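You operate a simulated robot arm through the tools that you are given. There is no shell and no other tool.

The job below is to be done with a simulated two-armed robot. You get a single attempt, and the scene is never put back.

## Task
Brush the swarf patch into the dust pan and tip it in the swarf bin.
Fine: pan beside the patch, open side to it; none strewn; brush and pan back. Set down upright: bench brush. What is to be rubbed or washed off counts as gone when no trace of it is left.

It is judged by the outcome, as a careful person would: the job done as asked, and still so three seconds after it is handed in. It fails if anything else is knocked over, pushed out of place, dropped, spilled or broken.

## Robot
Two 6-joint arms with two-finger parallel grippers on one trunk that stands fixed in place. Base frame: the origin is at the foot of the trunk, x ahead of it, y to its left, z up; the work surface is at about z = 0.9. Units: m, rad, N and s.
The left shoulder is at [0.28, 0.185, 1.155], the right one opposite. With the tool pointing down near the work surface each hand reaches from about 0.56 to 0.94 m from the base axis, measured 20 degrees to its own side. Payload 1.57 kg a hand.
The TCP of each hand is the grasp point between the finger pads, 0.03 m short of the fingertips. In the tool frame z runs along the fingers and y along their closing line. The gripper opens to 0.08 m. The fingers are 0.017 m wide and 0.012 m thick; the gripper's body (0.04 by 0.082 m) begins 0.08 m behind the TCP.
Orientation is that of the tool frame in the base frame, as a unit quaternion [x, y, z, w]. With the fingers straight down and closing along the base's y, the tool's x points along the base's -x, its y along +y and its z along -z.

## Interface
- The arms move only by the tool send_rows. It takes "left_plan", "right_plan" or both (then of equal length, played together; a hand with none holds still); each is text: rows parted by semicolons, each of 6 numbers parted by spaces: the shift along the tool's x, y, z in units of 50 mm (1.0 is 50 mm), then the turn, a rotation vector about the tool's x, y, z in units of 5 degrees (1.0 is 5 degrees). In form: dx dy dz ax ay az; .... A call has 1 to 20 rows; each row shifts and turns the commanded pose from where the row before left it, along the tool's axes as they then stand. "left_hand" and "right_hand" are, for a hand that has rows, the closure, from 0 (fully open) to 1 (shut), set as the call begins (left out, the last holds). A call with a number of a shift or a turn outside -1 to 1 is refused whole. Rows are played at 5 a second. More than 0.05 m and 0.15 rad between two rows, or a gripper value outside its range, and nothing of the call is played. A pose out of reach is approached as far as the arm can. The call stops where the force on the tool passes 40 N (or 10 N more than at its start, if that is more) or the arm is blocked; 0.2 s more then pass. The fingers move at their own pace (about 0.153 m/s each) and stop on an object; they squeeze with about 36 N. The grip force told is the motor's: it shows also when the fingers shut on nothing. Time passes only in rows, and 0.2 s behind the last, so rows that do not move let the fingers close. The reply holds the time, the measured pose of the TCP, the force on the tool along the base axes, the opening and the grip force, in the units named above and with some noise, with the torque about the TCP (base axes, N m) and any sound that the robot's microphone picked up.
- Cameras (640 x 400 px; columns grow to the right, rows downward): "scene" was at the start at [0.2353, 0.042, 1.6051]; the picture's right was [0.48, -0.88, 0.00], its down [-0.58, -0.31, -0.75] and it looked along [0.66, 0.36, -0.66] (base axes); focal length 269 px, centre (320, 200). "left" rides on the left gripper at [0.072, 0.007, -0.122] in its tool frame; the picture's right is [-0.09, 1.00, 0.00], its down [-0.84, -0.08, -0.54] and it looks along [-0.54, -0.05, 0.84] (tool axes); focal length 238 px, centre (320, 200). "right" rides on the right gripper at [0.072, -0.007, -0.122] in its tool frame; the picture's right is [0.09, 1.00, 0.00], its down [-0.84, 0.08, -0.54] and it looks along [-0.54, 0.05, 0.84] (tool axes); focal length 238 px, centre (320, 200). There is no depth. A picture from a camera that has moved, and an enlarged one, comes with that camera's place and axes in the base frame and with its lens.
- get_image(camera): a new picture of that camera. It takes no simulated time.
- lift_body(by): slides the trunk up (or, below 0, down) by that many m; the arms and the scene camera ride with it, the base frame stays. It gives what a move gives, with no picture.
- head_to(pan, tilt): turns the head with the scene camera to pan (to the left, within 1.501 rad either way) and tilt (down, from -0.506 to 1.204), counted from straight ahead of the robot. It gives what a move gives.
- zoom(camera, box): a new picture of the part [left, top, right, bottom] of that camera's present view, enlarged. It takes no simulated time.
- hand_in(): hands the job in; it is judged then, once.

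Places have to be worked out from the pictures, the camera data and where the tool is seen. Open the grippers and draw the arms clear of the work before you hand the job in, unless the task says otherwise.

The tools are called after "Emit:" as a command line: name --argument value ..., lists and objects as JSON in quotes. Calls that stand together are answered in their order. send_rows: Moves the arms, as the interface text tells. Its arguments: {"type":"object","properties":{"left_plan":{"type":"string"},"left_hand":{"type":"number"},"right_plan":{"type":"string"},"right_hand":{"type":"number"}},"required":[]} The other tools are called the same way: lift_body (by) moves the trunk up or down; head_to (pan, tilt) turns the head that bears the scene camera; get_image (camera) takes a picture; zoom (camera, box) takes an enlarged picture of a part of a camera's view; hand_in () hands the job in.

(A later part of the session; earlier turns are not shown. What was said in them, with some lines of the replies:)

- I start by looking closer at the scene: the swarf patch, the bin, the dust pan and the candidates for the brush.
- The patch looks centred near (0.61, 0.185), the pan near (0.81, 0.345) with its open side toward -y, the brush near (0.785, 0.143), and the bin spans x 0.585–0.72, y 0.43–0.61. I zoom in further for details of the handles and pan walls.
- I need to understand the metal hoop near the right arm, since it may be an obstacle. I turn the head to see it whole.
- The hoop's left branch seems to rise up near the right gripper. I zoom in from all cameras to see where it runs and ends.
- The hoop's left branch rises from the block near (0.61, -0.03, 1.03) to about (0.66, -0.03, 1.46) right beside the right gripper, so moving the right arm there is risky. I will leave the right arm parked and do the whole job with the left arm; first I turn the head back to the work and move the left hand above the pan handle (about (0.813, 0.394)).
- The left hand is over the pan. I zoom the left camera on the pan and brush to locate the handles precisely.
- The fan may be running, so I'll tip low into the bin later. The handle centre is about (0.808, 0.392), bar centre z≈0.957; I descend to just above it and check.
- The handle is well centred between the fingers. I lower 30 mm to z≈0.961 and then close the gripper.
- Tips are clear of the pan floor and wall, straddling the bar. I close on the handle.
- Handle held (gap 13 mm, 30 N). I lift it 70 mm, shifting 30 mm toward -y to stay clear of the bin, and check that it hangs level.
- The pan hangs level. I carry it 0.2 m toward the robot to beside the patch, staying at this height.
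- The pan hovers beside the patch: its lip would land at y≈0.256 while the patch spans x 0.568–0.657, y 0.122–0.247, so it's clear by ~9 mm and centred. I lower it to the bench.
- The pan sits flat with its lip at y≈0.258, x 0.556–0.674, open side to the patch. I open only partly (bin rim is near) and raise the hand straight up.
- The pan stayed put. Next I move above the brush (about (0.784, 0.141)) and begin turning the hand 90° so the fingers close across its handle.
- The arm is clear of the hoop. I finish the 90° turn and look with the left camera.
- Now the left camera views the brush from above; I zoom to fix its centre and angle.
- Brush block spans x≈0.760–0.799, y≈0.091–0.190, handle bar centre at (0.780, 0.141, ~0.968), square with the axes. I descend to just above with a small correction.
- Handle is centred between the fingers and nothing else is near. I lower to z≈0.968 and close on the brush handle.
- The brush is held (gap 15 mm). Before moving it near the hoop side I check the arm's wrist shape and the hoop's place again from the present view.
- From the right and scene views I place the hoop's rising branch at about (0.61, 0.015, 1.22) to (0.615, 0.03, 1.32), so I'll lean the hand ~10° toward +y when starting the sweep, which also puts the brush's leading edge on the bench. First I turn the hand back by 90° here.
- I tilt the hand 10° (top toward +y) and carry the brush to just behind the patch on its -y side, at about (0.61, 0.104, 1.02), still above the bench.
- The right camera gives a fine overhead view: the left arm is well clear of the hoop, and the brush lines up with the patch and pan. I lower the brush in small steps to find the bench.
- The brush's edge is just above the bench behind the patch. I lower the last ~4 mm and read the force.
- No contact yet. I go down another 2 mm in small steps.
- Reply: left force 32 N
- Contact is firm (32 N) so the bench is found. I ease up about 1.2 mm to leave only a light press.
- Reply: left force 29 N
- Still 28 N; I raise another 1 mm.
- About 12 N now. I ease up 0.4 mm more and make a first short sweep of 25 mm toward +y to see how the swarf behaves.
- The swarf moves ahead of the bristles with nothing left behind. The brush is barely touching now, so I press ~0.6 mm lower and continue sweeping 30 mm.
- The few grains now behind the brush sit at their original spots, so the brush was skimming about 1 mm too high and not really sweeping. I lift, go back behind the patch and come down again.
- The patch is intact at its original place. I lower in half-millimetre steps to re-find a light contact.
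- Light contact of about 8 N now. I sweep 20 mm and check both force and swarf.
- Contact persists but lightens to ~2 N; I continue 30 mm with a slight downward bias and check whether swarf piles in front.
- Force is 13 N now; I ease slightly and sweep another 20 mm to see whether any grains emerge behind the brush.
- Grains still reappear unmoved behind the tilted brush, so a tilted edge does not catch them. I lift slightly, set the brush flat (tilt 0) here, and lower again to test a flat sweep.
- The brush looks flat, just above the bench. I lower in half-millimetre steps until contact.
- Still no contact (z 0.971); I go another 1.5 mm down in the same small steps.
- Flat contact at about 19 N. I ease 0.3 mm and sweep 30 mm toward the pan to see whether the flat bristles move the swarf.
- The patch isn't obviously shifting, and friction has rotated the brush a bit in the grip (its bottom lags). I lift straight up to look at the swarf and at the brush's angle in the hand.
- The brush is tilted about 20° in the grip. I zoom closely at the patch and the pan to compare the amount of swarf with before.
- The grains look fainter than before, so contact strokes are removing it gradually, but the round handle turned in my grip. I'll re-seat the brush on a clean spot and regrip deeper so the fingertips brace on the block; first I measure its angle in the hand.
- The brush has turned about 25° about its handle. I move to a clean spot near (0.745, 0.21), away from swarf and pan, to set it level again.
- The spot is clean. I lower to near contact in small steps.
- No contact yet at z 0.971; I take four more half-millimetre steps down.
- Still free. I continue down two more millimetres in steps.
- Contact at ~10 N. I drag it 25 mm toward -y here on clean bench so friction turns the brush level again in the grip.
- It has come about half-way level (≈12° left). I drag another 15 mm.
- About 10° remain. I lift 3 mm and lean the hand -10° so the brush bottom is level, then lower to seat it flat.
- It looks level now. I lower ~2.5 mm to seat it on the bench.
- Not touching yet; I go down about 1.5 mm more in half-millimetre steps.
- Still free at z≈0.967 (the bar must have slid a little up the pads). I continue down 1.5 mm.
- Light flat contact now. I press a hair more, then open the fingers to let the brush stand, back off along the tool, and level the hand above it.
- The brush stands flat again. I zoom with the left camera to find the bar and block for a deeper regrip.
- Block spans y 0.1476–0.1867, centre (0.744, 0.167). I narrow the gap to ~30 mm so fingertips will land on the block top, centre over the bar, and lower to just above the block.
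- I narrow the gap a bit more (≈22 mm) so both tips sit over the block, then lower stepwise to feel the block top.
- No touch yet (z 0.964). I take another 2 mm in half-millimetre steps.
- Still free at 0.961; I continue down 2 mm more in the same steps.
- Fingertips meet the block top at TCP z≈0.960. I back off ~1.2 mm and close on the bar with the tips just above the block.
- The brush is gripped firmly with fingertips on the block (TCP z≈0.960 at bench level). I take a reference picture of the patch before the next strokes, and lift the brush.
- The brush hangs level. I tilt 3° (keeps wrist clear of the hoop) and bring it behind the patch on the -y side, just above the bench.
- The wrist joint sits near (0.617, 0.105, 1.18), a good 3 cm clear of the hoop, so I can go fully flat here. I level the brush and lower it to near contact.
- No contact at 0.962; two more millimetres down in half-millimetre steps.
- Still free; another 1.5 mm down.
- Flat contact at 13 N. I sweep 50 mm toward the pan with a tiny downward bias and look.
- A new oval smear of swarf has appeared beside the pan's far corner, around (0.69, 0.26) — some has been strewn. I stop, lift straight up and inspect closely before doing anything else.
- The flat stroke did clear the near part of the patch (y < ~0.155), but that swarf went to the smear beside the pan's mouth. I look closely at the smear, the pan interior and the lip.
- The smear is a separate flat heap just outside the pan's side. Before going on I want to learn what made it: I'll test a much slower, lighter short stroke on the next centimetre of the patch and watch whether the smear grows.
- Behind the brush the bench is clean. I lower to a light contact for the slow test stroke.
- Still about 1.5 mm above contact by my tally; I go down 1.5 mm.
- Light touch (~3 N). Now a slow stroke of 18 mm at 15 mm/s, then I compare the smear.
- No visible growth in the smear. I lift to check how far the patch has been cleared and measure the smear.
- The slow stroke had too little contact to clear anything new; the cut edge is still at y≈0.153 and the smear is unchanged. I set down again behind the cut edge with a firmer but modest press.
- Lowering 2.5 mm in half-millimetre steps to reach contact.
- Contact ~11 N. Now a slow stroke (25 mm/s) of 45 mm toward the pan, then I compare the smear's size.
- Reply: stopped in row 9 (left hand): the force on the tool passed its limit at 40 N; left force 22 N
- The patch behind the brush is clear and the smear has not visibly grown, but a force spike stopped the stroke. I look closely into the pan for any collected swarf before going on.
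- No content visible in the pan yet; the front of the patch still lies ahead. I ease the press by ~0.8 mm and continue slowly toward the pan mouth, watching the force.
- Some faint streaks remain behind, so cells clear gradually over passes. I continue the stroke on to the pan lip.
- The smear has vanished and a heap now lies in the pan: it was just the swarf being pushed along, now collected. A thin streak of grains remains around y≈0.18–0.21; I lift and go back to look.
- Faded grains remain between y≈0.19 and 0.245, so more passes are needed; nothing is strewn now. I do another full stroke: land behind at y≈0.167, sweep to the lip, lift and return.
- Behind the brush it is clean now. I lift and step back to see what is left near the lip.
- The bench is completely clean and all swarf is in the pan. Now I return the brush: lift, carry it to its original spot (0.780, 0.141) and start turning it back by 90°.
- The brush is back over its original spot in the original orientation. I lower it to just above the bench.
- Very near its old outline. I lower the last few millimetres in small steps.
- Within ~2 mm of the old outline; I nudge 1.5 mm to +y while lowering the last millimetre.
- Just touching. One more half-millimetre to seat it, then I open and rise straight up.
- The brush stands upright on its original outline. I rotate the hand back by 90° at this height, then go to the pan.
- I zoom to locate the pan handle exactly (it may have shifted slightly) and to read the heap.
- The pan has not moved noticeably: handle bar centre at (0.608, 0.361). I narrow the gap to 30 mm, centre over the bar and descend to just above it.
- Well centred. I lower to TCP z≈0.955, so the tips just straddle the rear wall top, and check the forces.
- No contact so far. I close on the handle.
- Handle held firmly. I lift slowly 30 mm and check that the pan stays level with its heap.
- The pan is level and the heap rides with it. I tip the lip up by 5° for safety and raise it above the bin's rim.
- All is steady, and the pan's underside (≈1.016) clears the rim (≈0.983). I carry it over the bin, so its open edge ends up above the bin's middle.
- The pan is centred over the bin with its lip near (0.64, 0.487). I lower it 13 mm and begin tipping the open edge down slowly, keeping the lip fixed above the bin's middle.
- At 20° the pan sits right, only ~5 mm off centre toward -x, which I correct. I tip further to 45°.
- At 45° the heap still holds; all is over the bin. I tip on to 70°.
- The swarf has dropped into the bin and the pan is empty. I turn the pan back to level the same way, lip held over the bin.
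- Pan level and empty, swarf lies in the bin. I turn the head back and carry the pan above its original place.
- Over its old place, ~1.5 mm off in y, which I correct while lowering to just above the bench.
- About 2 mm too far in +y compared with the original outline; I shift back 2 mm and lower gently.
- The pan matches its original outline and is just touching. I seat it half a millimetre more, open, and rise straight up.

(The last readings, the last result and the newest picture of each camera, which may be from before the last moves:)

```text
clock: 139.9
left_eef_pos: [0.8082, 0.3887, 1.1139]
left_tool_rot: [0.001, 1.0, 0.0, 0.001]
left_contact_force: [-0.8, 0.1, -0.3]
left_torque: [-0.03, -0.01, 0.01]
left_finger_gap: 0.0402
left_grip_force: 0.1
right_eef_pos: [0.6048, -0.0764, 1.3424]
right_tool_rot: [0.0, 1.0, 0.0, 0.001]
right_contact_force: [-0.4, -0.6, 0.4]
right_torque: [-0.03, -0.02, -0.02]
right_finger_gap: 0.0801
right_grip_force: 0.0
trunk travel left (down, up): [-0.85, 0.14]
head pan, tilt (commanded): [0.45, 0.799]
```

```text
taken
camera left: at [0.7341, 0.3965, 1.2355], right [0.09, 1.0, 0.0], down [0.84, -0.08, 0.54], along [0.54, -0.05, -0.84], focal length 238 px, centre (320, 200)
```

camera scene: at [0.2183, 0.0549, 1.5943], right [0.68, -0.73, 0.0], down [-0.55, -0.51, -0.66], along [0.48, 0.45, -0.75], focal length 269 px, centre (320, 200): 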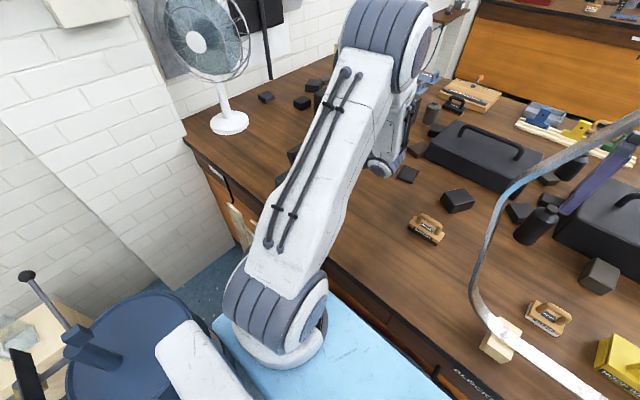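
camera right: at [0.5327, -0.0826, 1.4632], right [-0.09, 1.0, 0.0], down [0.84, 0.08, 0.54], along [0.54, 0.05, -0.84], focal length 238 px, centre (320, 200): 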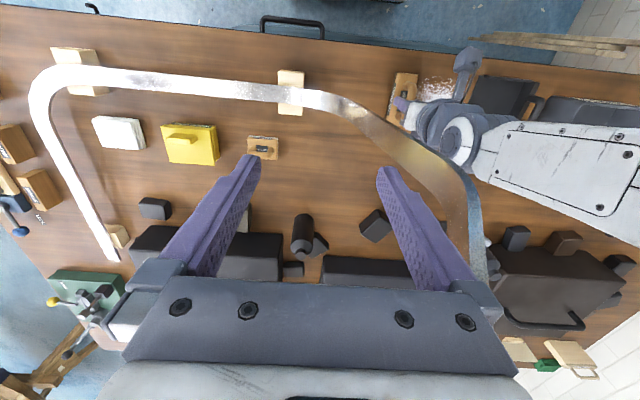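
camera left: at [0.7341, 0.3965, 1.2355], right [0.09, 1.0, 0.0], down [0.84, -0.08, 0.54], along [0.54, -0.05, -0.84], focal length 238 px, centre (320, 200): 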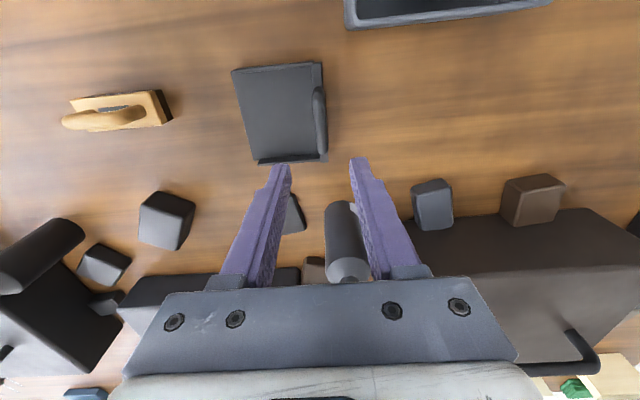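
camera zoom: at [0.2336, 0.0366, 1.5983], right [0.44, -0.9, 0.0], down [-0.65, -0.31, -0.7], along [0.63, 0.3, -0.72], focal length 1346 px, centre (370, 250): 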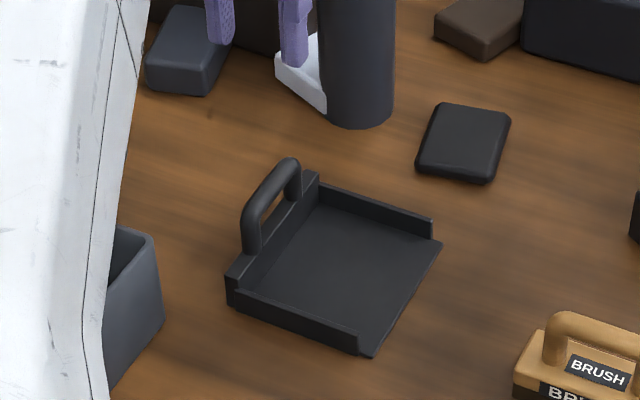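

Pan is back on its original outline, empty. I open the gripper fully and withdraw the left arm to its starting pose.

Emit:
send_rows --left_plan "0 0 -0.7 0 0 0;0 0 -0.7 0 0 0;0.64 0.08 -0.28 0 0 0;0.64 0.08 -0.28 0 0 0;0.64 0.08 -0.28 0 0 0;0.64 0.08 -0.28 0 0 0;0.64 0.08 -0.28 0 0 0;0.64 0.08 -0.28 0 0 0;0.64 0.08 -0.28 0 0 0;0.64 0.08 -0.28 0 0 0;0.64 0.08 -0.28 0 0 0;0.64 0.08 -0.28 0 0 0;0.64 0.08 -0.28 0 0 0;0.64 0.08 -0.28 0 0 0;0.64 0.08 -0.28 0 0 0;0 0 0 0 0 0" --left_hand 0

Emit:
get_image --camera "scene"

Emit:
get_image --camera "left"

Emit:
get_image --camera "right"

```text
clock: 143.3
left_eef_pos: [0.3952, 0.4425, 1.3677]
left_tool_rot: [0.001, 1.0, 0.0, 0.001]
left_contact_force: [0.5, 0.1, -0.4]
left_torque: [-0.01, 0.0, 0.01]
left_finger_gap: 0.0799
left_grip_force: 0.0
right_eef_pos: [0.6044, -0.0769, 1.3415]
right_tool_rot: [-0.001, 1.0, -0.001, 0.001]
right_contact_force: [0.1, -0.5, 0.3]
right_torque: [0.0, 0.0, 0.02]
right_finger_gap: 0.08
right_grip_force: 0.1
trunk travel left (down, up): [-0.85, 0.14]
head pan, tilt (commanded): [0.45, 0.799]
```

```text
taken
camera scene: at [0.2335, 0.0366, 1.5983], right [0.44, -0.9, 0.0], down [-0.65, -0.31, -0.7], along [0.63, 0.3, -0.72], focal length 269 px, centre (320, 200)
```

scene: 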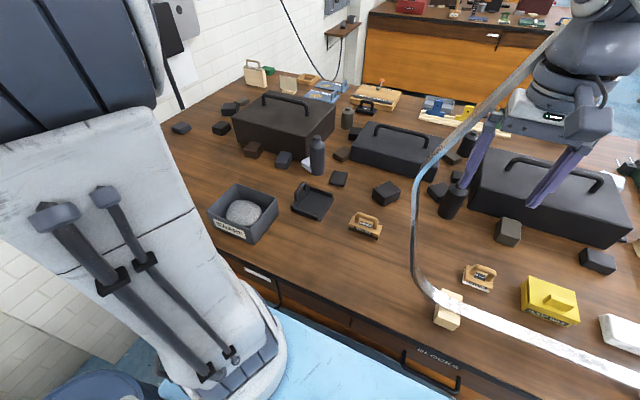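

```text
taken
camera left: at [0.322, 0.4498, 1.4896], right [0.09, 1.0, 0.0], down [0.84, -0.08, 0.54], along [0.54, -0.05, -0.84], focal length 238 px, centre (320, 200)
```

left: 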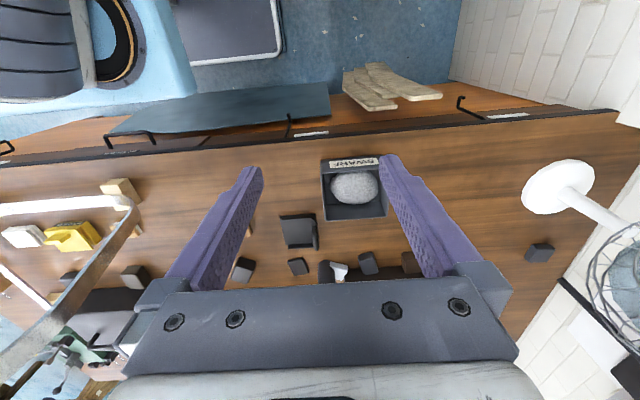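

```text
taken
camera right: at [0.5323, -0.083, 1.4633], right [-0.09, 1.0, 0.0], down [0.84, 0.08, 0.54], along [0.54, 0.05, -0.84], focal length 238 px, centre (320, 200)
```

right: 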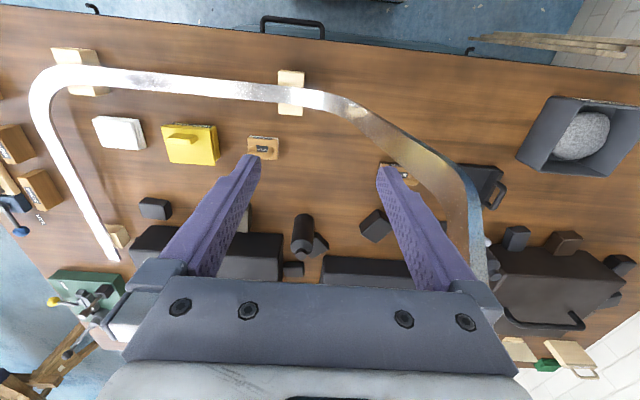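

Everything looks in place. I check the former patch area, brush, pan and bin once more in close-up before handing in.

Emit:
zoom --camera "scene" --box '[200, 170, 420, 310]'

Emit:
zoom --camera "right" --box '[380, 50, 520, 150]'

Emit:
zoom --camera "scene" --box '[290, 230, 380, 300]'

Emit:
zoom --camera "left" --box '[180, 130, 440, 290]'

```text
2.86 times, centred on (310, 240) of scene
camera zoom: at [0.2335, 0.0366, 1.5983], right [0.44, -0.9, 0.0], down [-0.65, -0.31, -0.7], along [0.63, 0.3, -0.72], focal length 769 px, centre (349, 86)
```

zoom: 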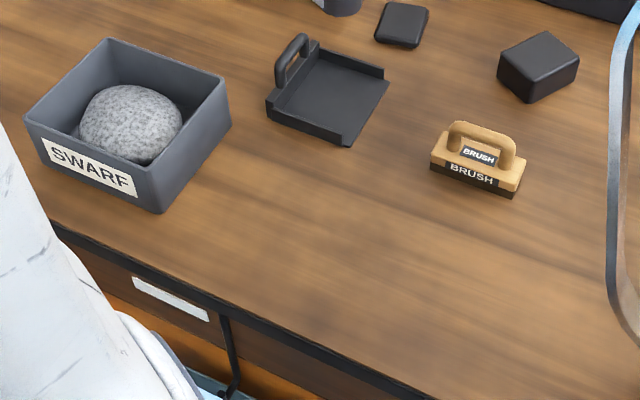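

```text
4.00 times, centred on (450, 100) of right
camera zoom: at [0.5323, -0.083, 1.4633], right [-0.09, 1.0, 0.0], down [0.84, 0.08, 0.54], along [0.54, 0.05, -0.84], focal length 953 px, centre (-200, 600)
```

zoom: 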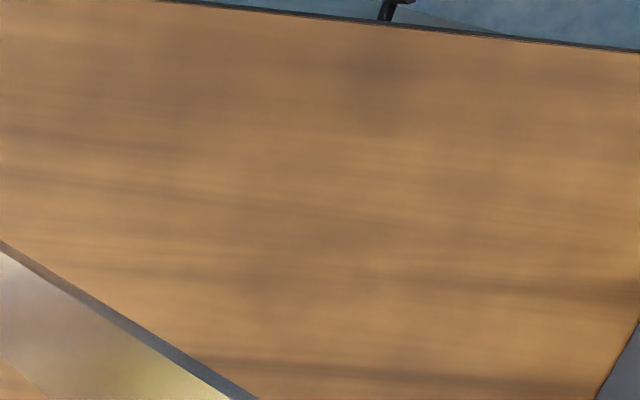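

```text
5.71 times, centred on (335, 265) of scene
camera zoom: at [0.2335, 0.0366, 1.5983], right [0.44, -0.9, 0.0], down [-0.65, -0.31, -0.7], along [0.63, 0.3, -0.72], focal length 1539 px, centre (234, -171)
```

zoom: 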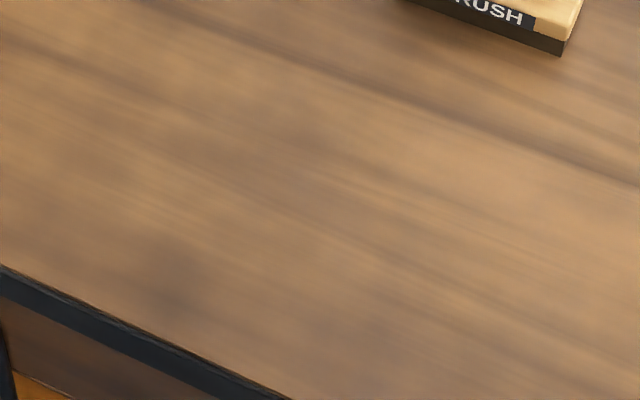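

```text
2.46 times, centred on (310, 210) of left
camera zoom: at [0.322, 0.4498, 1.4896], right [0.09, 1.0, 0.0], down [0.84, -0.08, 0.54], along [0.54, -0.05, -0.84], focal length 587 px, centre (345, 175)
```

zoom: 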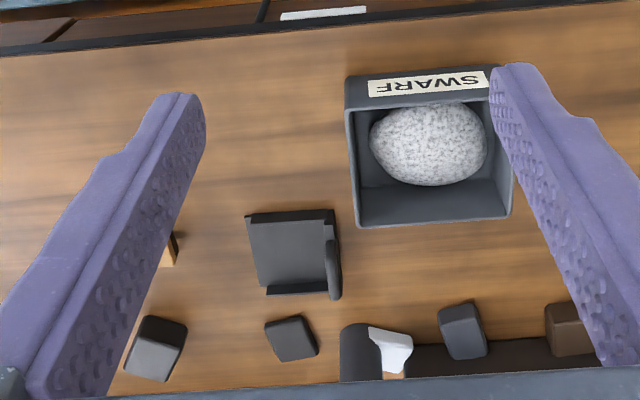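

The bench is spotless where the patch was, and the swarf is in the bin. The pan and the upright brush are back in their places, and both grippers are open and clear, so I hand in.

Emit:
hand_in

```text
The job is handed in.
```

The swarf patch is swept up and tipped into the swarf bin. I saw no trace left on the bench in close-up pictures before handing in.

- **Swarf:** All of it went into the dust pan, which stood beside the patch with its open side facing it, and then into the bin. Partway through the sweep an oval heap of swarf appeared on the bench beside the pan. It was gone once the stroke reached the pan, and the swarf was then in the pan.
- **Brush and pan:** Both are back within a few millimetres of where they started, judged from the camera outlines. The brush stands upright and the pan is empty.
- **How it was done:** I did everything with the left arm. The metal hoop rises right beside the right gripper, so I left the right arm parked to avoid touching it.
- **Hiccups:** The brush turned in the grip during early strokes, so I set it down on a clean spot and gripped it deeper. One sweeping stroke stopped at the 40 N force limit and was resumed with less pressure.

In the final pictures nothing else looked moved. Both grippers are open and the arms are clear of the bench.
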